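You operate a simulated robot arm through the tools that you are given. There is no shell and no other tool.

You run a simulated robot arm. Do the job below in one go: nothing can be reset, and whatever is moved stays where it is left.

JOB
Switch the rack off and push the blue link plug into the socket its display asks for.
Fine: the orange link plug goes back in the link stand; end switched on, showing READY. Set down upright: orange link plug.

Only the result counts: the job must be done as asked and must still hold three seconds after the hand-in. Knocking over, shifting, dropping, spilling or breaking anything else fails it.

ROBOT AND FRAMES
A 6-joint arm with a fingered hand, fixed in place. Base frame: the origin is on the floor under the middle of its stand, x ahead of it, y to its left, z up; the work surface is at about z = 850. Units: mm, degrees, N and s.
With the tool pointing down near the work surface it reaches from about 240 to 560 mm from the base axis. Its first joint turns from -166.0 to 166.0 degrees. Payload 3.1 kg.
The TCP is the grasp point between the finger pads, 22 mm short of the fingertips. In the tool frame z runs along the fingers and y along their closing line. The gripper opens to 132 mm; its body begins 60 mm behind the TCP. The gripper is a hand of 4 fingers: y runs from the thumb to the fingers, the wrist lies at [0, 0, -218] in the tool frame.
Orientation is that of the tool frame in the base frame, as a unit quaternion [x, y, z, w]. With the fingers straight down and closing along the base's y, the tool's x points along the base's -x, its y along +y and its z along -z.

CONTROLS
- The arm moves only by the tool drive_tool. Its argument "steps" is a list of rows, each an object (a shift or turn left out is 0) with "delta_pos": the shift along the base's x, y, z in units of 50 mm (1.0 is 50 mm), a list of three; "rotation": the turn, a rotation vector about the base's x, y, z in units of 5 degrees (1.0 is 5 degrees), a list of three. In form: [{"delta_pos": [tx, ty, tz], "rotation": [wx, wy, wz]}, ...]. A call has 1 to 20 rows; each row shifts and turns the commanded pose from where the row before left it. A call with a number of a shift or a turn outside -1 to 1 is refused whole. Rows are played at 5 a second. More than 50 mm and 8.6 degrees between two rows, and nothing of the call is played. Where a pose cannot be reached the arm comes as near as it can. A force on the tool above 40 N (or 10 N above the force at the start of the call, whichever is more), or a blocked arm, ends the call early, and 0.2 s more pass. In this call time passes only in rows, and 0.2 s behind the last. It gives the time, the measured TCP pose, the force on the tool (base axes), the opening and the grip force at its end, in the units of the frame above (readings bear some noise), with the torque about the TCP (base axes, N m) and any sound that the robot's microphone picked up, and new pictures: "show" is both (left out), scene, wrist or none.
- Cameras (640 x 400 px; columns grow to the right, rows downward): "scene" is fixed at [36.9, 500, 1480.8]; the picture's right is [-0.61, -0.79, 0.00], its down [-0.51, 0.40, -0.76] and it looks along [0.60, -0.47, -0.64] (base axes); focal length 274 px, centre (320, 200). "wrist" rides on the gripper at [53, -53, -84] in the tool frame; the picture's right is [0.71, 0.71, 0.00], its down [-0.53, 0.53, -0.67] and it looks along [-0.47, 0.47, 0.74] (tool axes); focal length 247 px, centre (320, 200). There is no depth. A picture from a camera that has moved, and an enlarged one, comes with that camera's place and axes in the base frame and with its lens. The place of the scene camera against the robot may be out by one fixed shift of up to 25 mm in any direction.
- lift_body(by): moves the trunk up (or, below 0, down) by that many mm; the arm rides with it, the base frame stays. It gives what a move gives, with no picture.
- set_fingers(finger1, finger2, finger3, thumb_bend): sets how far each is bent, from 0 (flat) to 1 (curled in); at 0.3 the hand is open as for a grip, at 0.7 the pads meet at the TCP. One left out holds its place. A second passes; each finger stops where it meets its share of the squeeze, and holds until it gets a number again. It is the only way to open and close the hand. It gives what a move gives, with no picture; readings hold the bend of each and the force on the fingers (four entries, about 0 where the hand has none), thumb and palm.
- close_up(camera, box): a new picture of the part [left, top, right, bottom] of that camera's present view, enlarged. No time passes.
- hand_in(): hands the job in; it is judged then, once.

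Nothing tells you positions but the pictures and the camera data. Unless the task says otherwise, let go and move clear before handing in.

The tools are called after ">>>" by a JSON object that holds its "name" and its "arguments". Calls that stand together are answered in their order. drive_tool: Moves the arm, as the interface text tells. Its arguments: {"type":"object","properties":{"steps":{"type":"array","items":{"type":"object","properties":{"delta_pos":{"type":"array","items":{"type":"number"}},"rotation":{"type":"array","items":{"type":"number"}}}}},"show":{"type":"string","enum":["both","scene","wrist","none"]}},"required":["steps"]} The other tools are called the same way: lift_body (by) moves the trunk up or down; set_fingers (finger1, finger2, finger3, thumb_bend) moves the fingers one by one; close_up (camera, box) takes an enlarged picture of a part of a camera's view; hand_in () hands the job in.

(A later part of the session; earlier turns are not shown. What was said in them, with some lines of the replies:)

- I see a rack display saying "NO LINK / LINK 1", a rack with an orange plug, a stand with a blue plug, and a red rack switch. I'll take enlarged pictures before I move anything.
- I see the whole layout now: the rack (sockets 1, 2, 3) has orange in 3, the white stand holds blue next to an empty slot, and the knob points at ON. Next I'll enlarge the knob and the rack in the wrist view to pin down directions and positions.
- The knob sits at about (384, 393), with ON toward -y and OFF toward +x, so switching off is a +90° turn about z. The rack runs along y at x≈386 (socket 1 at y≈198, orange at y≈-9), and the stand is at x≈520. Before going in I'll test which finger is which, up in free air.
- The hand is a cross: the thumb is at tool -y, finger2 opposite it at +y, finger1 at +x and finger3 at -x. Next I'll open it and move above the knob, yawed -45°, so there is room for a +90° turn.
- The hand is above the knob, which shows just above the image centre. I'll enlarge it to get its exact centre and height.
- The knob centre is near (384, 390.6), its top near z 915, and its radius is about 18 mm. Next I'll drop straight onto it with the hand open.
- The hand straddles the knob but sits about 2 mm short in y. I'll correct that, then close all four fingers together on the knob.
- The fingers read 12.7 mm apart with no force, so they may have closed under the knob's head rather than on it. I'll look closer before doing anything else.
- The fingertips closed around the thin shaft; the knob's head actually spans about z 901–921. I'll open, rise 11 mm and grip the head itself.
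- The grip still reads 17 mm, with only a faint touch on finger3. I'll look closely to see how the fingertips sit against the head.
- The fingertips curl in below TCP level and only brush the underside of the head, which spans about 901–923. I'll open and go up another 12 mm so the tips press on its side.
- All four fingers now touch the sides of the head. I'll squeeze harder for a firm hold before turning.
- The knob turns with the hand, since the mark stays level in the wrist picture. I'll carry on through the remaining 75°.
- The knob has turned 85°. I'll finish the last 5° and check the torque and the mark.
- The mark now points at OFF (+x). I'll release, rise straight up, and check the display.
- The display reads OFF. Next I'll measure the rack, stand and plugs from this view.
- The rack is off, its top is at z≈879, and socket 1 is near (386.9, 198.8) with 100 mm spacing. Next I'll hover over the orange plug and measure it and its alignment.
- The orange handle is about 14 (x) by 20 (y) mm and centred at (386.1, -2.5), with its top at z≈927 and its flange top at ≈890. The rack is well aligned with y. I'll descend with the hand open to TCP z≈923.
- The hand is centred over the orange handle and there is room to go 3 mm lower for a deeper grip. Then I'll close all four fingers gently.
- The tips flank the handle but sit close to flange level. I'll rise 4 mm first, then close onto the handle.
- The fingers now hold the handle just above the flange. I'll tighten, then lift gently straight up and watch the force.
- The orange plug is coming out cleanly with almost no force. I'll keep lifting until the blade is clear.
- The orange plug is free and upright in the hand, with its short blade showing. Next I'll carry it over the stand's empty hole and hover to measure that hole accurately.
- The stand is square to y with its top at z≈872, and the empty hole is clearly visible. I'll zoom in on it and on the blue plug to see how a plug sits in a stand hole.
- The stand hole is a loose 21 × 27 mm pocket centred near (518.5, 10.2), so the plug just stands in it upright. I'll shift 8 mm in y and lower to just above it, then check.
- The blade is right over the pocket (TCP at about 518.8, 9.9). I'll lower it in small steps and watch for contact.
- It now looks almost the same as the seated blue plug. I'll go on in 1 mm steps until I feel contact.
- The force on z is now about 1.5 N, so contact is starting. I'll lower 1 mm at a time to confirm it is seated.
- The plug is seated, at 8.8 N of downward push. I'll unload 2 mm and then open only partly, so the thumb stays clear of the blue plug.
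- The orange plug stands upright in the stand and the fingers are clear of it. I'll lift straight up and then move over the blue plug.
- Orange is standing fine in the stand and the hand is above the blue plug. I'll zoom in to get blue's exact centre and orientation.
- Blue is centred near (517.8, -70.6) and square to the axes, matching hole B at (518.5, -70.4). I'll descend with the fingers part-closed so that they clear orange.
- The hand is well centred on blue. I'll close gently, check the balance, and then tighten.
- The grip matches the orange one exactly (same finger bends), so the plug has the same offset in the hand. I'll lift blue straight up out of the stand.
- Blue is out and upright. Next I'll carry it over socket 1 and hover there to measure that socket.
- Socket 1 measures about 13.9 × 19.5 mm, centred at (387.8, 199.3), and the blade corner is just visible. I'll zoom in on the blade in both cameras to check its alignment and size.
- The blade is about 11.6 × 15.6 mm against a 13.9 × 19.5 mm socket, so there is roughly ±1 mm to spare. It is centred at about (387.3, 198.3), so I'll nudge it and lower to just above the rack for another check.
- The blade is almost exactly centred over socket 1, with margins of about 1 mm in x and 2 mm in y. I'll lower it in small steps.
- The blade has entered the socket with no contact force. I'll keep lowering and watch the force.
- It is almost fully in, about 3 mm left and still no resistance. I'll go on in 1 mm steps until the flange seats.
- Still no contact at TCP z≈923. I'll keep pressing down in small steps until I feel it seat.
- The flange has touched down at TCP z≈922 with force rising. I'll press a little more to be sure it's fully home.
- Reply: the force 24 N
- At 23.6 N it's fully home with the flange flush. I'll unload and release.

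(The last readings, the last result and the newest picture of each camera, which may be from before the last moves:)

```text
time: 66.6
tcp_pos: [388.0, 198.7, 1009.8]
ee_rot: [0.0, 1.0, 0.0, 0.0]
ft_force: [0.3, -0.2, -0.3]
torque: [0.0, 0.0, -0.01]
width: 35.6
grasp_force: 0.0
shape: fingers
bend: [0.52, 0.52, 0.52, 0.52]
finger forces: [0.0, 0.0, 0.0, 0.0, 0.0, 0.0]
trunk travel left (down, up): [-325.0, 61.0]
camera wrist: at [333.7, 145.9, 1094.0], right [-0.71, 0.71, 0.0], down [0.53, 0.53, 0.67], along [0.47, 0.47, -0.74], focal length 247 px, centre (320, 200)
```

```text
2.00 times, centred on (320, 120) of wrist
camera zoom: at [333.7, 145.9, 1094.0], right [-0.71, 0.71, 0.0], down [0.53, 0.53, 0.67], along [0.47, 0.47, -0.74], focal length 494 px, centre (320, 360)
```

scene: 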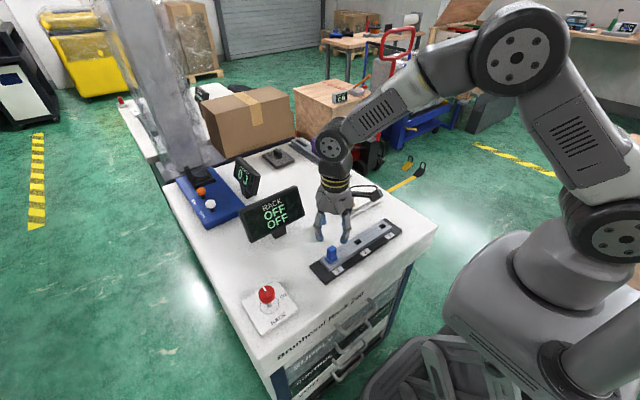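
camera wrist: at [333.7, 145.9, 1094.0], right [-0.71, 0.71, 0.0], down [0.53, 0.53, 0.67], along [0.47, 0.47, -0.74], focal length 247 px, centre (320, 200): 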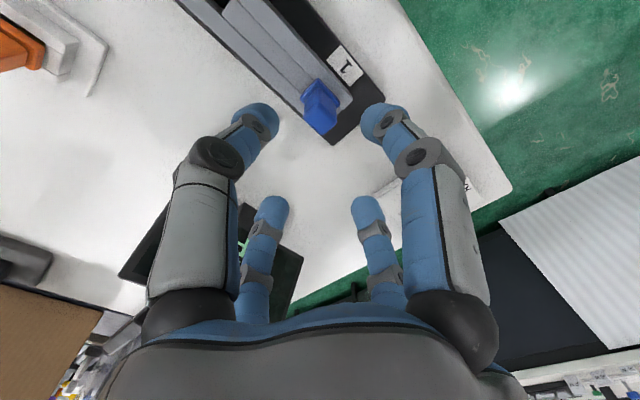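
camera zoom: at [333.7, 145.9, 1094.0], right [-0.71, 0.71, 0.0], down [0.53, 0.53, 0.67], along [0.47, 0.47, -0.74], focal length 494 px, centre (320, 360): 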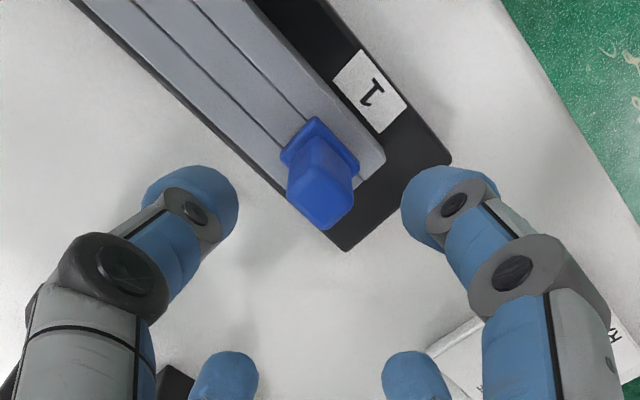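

Blue is seated in socket 1 and the rack is still off. Next I'll go back to the knob, yawed +45°, ready for the -90° turn to ON.

>>> {"name": "set_fingers", "arguments": {"finger1": 0.3, "finger2": 0.3, "finger3": 0.3, "thumb_bend": 0.3}}

>>> {"name": "drive_tool", "arguments": {"steps": [{"delta_pos": [0, 0, 0.5]}, {"delta_pos": [-0.007, 0.427, 0], "rotation": [0, 0, 1]}, {"delta_pos": [-0.007, 0.427, 0], "rotation": [0, 0, 1]}, {"delta_pos": [-0.007, 0.427, 0], "rotation": [0, 0, 1]}, {"delta_pos": [-0.007, 0.427, 0], "rotation": [0, 0, 1]}, {"delta_pos": [-0.007, 0.427, 0], "rotation": [0, 0, 1]}, {"delta_pos": [-0.007, 0.427, 0], "rotation": [0, 0, 1]}, {"delta_pos": [-0.007, 0.427, 0], "rotation": [0, 0, 1]}, {"delta_pos": [-0.007, 0.427, 0], "rotation": [0, 0, 1]}, {"delta_pos": [-0.007, 0.427, 0], "rotation": [0, 0, 1]}, {"delta_pos": [0, 0, -0.5]}, {"delta_pos": [0, 0, 0]}, {"delta_pos": [0, 0, 0]}], "show": "both"}}

>>> {"name": "close_up", "arguments": {"camera": "wrist", "box": [240, 15, 390, 155]}}

>>> {"name": "close_up", "arguments": {"camera": "scene", "box": [320, 175, 420, 285]}}

```text
time: 67.6
tcp_pos: [388.2, 198.4, 1009.7]
ee_rot: [0.0, 1.0, -0.001, 0.0]
ft_force: [-0.3, -0.5, 0.0]
torque: [-0.02, 0.01, 0.0]
width: 87.4
grasp_force: 0.0
shape: fingers
bend: [0.3, 0.3, 0.3, 0.3]
finger forces: [0.0, 0.1, 0.1, 0.0, 0.0, 0.0]
trunk travel left (down, up): [-325.0, 61.0]
```

```text
time: 70.4
tcp_pos: [383.2, 390.2, 1009.7]
ee_rot: [-0.383, 0.924, 0.0, 0.001]
ft_force: [0.6, 0.0, -0.4]
torque: [-0.01, 0.02, -0.04]
width: 87.4
grasp_force: 0.1
shape: fingers
bend: [0.3, 0.3, 0.3, 0.3]
finger forces: [0.0, 0.0, 0.0, 0.0, 0.0, 0.0]
trunk travel left (down, up): [-325.0, 61.0]
camera wrist: at [383.1, 315.3, 1093.6], right [-1.0, 0.0, 0.0], down [0.0, 0.74, 0.67], along [0.0, 0.67, -0.74], focal length 247 px, centre (320, 200)
```

scene: 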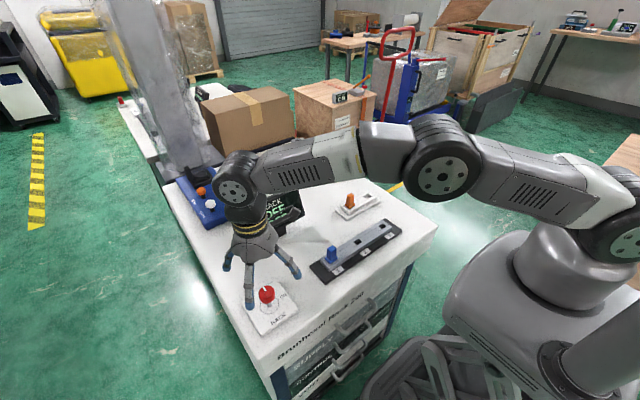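
wrist: 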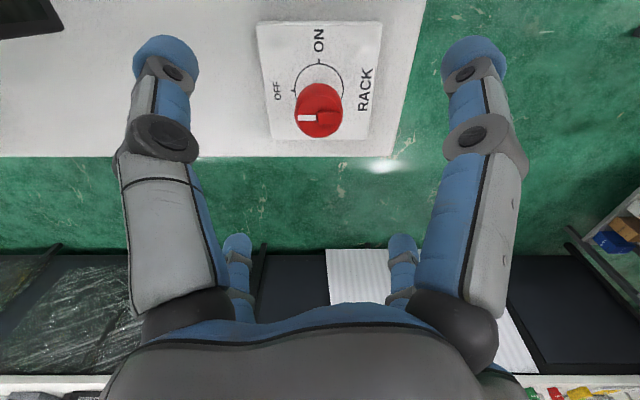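

```text
2.86 times, centred on (315, 85) of wrist
camera zoom: at [383.1, 315.3, 1093.6], right [-1.0, 0.0, 0.0], down [0.0, 0.74, 0.67], along [0.0, 0.67, -0.74], focal length 706 px, centre (334, 529)
```

zoom: 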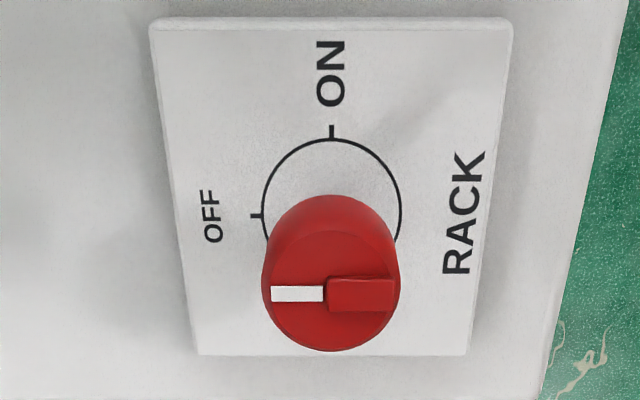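

```text
3.64 times, centred on (370, 230) of scene
camera zoom: at [36.9, 500.0, 1480.8], right [-0.61, -0.79, 0.0], down [-0.51, 0.4, -0.76], along [0.6, -0.47, -0.64], focal length 996 px, centre (138, 91)
```

zoom: 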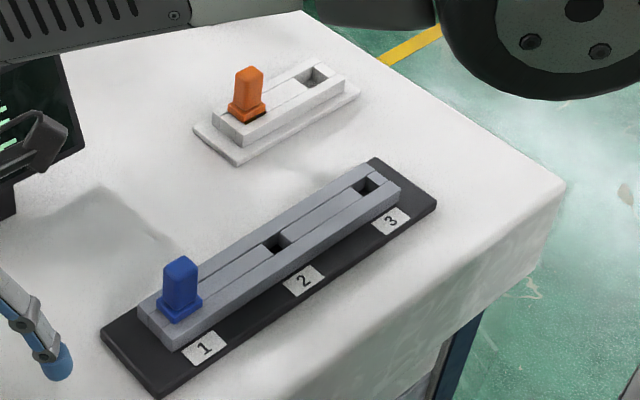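

The knob centre reads (384.1, 390.6), so I need about +1 mm in x. I'll descend to the gripping height used before and grip the head.

>>> {"name": "drive_tool", "arguments": {"steps": [{"delta_pos": [0.02, 0.006, -0.4]}, {"delta_pos": [0, 0, -0.5]}, {"delta_pos": [0, 0, -0.4]}, {"delta_pos": [0, 0, -0.37]}, {"delta_pos": [0, 0, 0]}, {"delta_pos": [0, 0, 0]}], "show": "wrist"}}

>>> {"name": "set_fingers", "arguments": {"finger1": 0.62, "finger2": 0.62, "finger3": 0.62, "thumb_bend": 0.62}}

>>> {"name": "set_fingers", "arguments": {"finger1": 0.7, "finger2": 0.7, "finger3": 0.7, "thumb_bend": 0.7}}

>>> {"name": "close_up", "arguments": {"camera": "wrist", "box": [220, 30, 420, 230]}}

```text
time: 71.8
tcp_pos: [384.9, 391.4, 924.4]
ee_rot: [-0.383, 0.924, 0.0, 0.0]
ft_force: [-0.8, 0.4, -0.2]
torque: [0.02, -0.01, 0.01]
width: 87.7
grasp_force: 0.0
shape: fingers
bend: [0.3, 0.3, 0.3, 0.3]
finger forces: [0.0, 0.0, 0.0, 0.0, 0.1, 0.0]
trunk travel left (down, up): [-325.0, 61.0]
camera wrist: at [384.1, 315.7, 1009.6], right [-1.0, 0.0, 0.0], down [0.0, 0.74, 0.67], along [0.0, 0.67, -0.74], focal length 247 px, centre (320, 200)
```

wrist: 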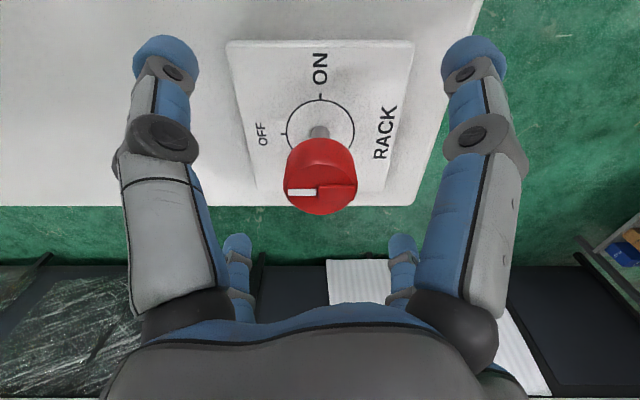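

```text
time: 72.8
tcp_pos: [385.7, 391.3, 925.3]
ee_rot: [-0.383, 0.924, -0.001, 0.0]
ft_force: [0.4, -0.9, 0.0]
torque: [-0.03, 0.01, 0.01]
width: 17.8
grasp_force: 3.3
shape: fingers
bend: [0.59, 0.6, 0.6, 0.6]
finger forces: [1.7, 1.5, 1.4, 0.0, 2.3, 0.0]
trunk travel left (down, up): [-325.0, 61.0]
```

```text
time: 73.8
tcp_pos: [384.3, 389.1, 925.5]
ee_rot: [-0.382, 0.924, 0.0, 0.0]
ft_force: [0.6, -1.8, -0.9]
torque: [-0.03, -0.01, -0.01]
width: 16.2
grasp_force: 15.3
shape: fingers
bend: [0.61, 0.61, 0.61, 0.62]
finger forces: [6.9, 7.0, 6.6, 0.1, 10.3, 0.0]
trunk travel left (down, up): [-325.0, 61.0]
```

```text
2.00 times, centred on (320, 130) of wrist
camera zoom: at [384.3, 315.3, 1009.8], right [-1.0, 0.0, 0.0], down [0.0, 0.74, 0.67], along [0.0, 0.67, -0.74], focal length 494 px, centre (320, 340)
```

zoom: 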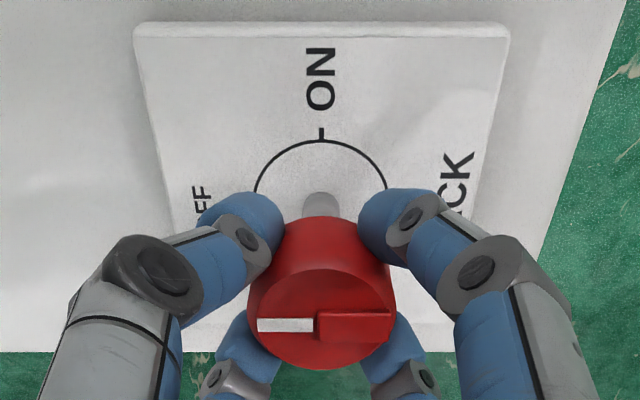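

The knob is firmly gripped, with its mark on OFF. I'll turn it -90° back to ON.

>>> {"name": "drive_tool", "arguments": {"steps": [{"rotation": [0, 0, -1]}, {"rotation": [0, 0, -1]}, {"rotation": [0, 0, -1]}, {"rotation": [0, 0, -1]}, {"rotation": [0, 0, -1]}, {"rotation": [0, 0, -1]}, {"rotation": [0, 0, -1]}, {"rotation": [0, 0, -1]}, {"rotation": [0, 0, -1]}, {"rotation": [0, 0, -1]}, {"rotation": [0, 0, -1]}, {"rotation": [0, 0, -1]}, {"rotation": [0, 0, -1]}, {"rotation": [0, 0, -1]}, {"rotation": [0, 0, -1]}, {"rotation": [0, 0, -1]}, {"rotation": [0, 0, -1]}, {"rotation": [0, 0, -1]}, {"rotation": [0, 0, 0]}], "show": "both"}}

>>> {"name": "close_up", "arguments": {"camera": "wrist", "box": [220, 30, 420, 230]}}

```text
time: 77.8
tcp_pos: [384.5, 390.5, 925.2]
ee_rot: [0.384, 0.923, -0.001, 0.0]
ft_force: [-0.4, -4.3, -3.2]
torque: [-0.14, -0.02, 0.0]
width: 15.9
grasp_force: 16.1
shape: fingers
bend: [0.61, 0.61, 0.61, 0.62]
finger forces: [6.7, 6.7, 7.3, 0.0, 10.8, 0.1]
trunk travel left (down, up): [-325.0, 61.0]
camera wrist: at [308.7, 390.5, 1010.0], right [0.0, 1.0, 0.0], down [0.74, 0.0, 0.67], along [0.67, 0.0, -0.74], focal length 247 px, centre (320, 200)
```

scene: 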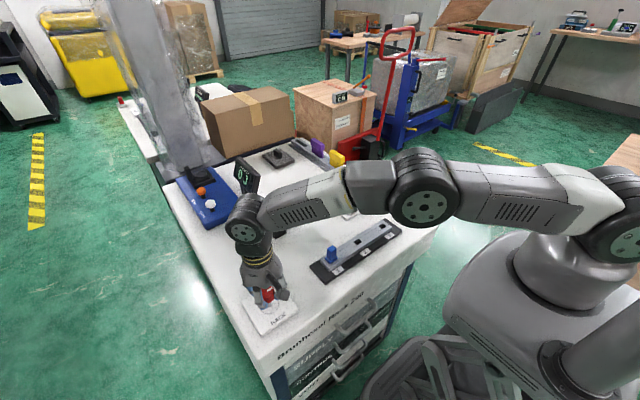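
wrist: 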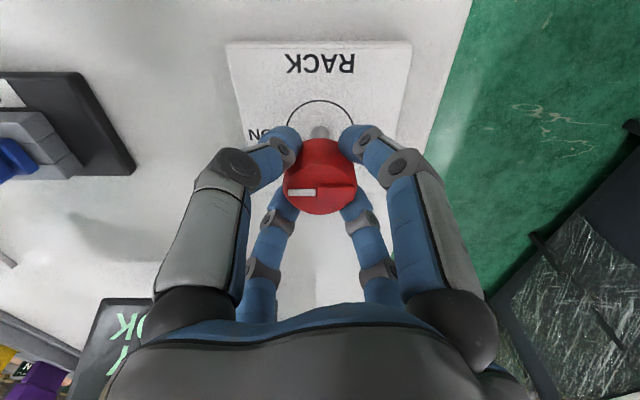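

```text
2.00 times, centred on (320, 130) of wrist
camera zoom: at [308.7, 390.5, 1010.0], right [0.0, 1.0, 0.0], down [0.74, 0.0, 0.67], along [0.67, 0.0, -0.74], focal length 494 px, centre (320, 340)
```

zoom: 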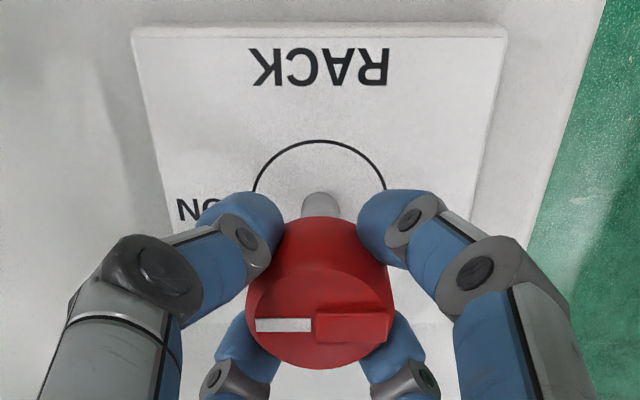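

The mark is back on ON, and part of the display now shows "…Y / OK". I'll release, rise clear and read it.

>>> {"name": "set_fingers", "arguments": {"finger1": 0.3, "finger2": 0.3, "finger3": 0.3, "thumb_bend": 0.3}}

>>> {"name": "drive_tool", "arguments": {"steps": [{"delta_pos": [0, 0, 0.5]}, {"delta_pos": [0, 0, 0.8]}, {"delta_pos": [0, 0, 0.8]}, {"delta_pos": [0, 0, 0.8]}, {"delta_pos": [0, -0.4, 0.6], "rotation": [0, 0, 1]}, {"delta_pos": [0, -0.7, 0.3], "rotation": [0, 0, 1]}, {"delta_pos": [0, -0.8, 0.2], "rotation": [0, 0, 1]}, {"delta_pos": [0, -0.8, 0], "rotation": [0, 0, 1]}, {"delta_pos": [0, -0.8, 0], "rotation": [0, 0, 1]}, {"delta_pos": [0, -0.8, 0], "rotation": [0, 0, 1]}, {"delta_pos": [0, -0.8, 0], "rotation": [0, 0, 1]}, {"delta_pos": [0, -0.8, 0], "rotation": [0, 0, 1]}, {"delta_pos": [0, 0, 0], "rotation": [0, 0, 1]}, {"delta_pos": [0, 0, 0]}], "show": "both"}}

>>> {"name": "close_up", "arguments": {"camera": "scene", "box": [220, 170, 320, 340]}}

>>> {"name": "close_up", "arguments": {"camera": "scene", "box": [300, 170, 420, 290]}}

>>> {"name": "close_up", "arguments": {"camera": "scene", "box": [160, 120, 370, 250]}}

```text
time: 78.8
tcp_pos: [385.1, 389.7, 925.6]
ee_rot: [0.383, 0.924, -0.001, 0.0]
ft_force: [-0.1, 0.7, 0.6]
torque: [-0.01, 0.0, -0.02]
width: 87.4
grasp_force: 0.1
shape: fingers
bend: [0.3, 0.3, 0.3, 0.3]
finger forces: [0.0, 0.0, 0.0, 0.1, 0.0, 0.0]
trunk travel left (down, up): [-325.0, 61.0]
```

```text
time: 81.8
tcp_pos: [385.4, 96.8, 1123.8]
ee_rot: [-0.001, 1.0, -0.001, 0.0]
ft_force: [-0.5, -0.1, -0.8]
torque: [-0.01, 0.01, 0.0]
width: 87.4
grasp_force: 0.2
shape: fingers
bend: [0.3, 0.3, 0.3, 0.3]
finger forces: [0.1, 0.1, 0.1, 0.1, 0.0, 0.0]
trunk travel left (down, up): [-325.0, 61.0]
camera wrist: at [331.3, 42.8, 1209.1], right [-0.71, 0.71, 0.0], down [0.53, 0.53, 0.67], along [0.47, 0.47, -0.74], focal length 247 px, centre (320, 200)
```

scene: 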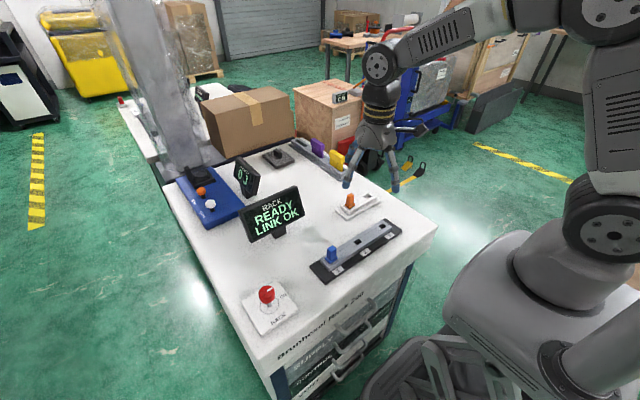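
wrist: 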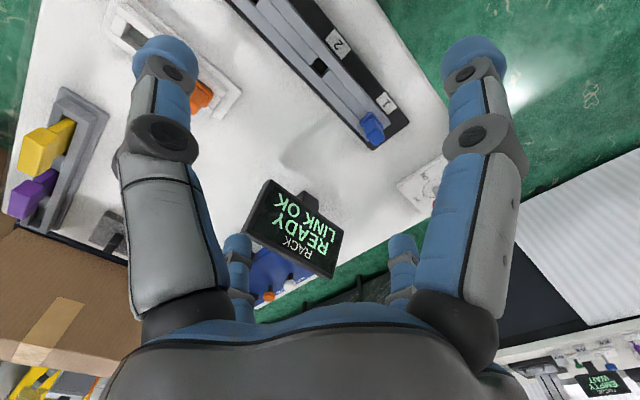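

```text
2.35 times, centred on (270, 255) of scene
camera zoom: at [36.9, 500.0, 1480.8], right [-0.61, -0.79, 0.0], down [-0.51, 0.4, -0.76], along [0.6, -0.47, -0.64], focal length 644 px, centre (438, 71)
```

zoom: 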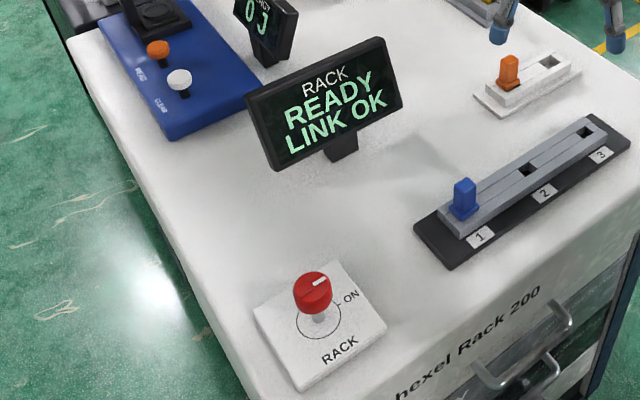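

```text
3.33 times, centred on (360, 230) of scene
camera zoom: at [36.9, 500.0, 1480.8], right [-0.61, -0.79, 0.0], down [-0.51, 0.4, -0.76], along [0.6, -0.47, -0.64], focal length 913 px, centre (187, 100)
```

zoom: 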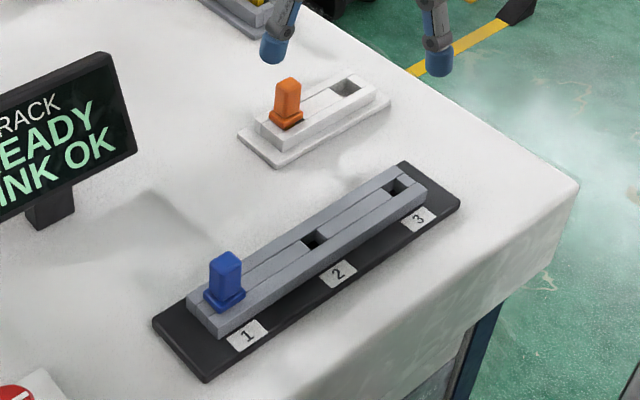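

```text
3.05 times, centred on (265, 185) of scene
camera zoom: at [36.9, 500.0, 1480.8], right [-0.61, -0.79, 0.0], down [-0.51, 0.4, -0.76], along [0.6, -0.47, -0.64], focal length 835 px, centre (488, 246)
```

zoom: 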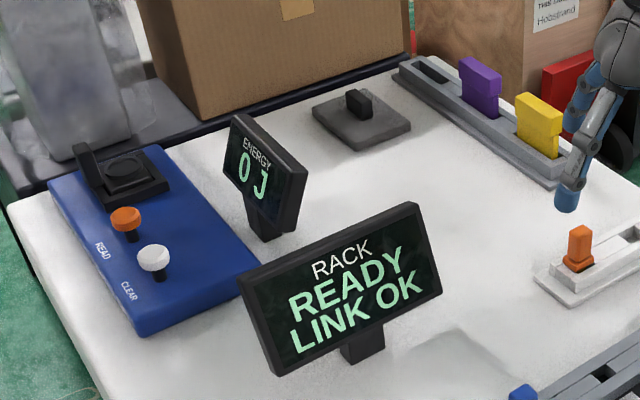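

The display reads "RACK: READY / LINK OK". Blue is seated in socket 1, orange stands upright in the stand, the knob is on ON, and the hand is clear. I'm handing the job in.

>>> {"name": "hand_in", "arguments": {}}

```text
The job is handed in.
```

I've handed the job in with the rack's display reading "READY / LINK OK". No verdict came back from the hand-in, so that reading and the last pictures are what I'm going on.

- **Rack:** I switched it off before touching either plug (the display read OFF), then back on at the end.
- **Blue plug:** It is in socket 1, the one the display asked for. I pressed it home at about 24 N and its flange sits flush on the rack.
- **Orange plug:** It stands upright in the stand's free hole.
- **Surroundings:** I saw nothing else knocked or shifted, and the hand was open and clear of everything when I handed in.
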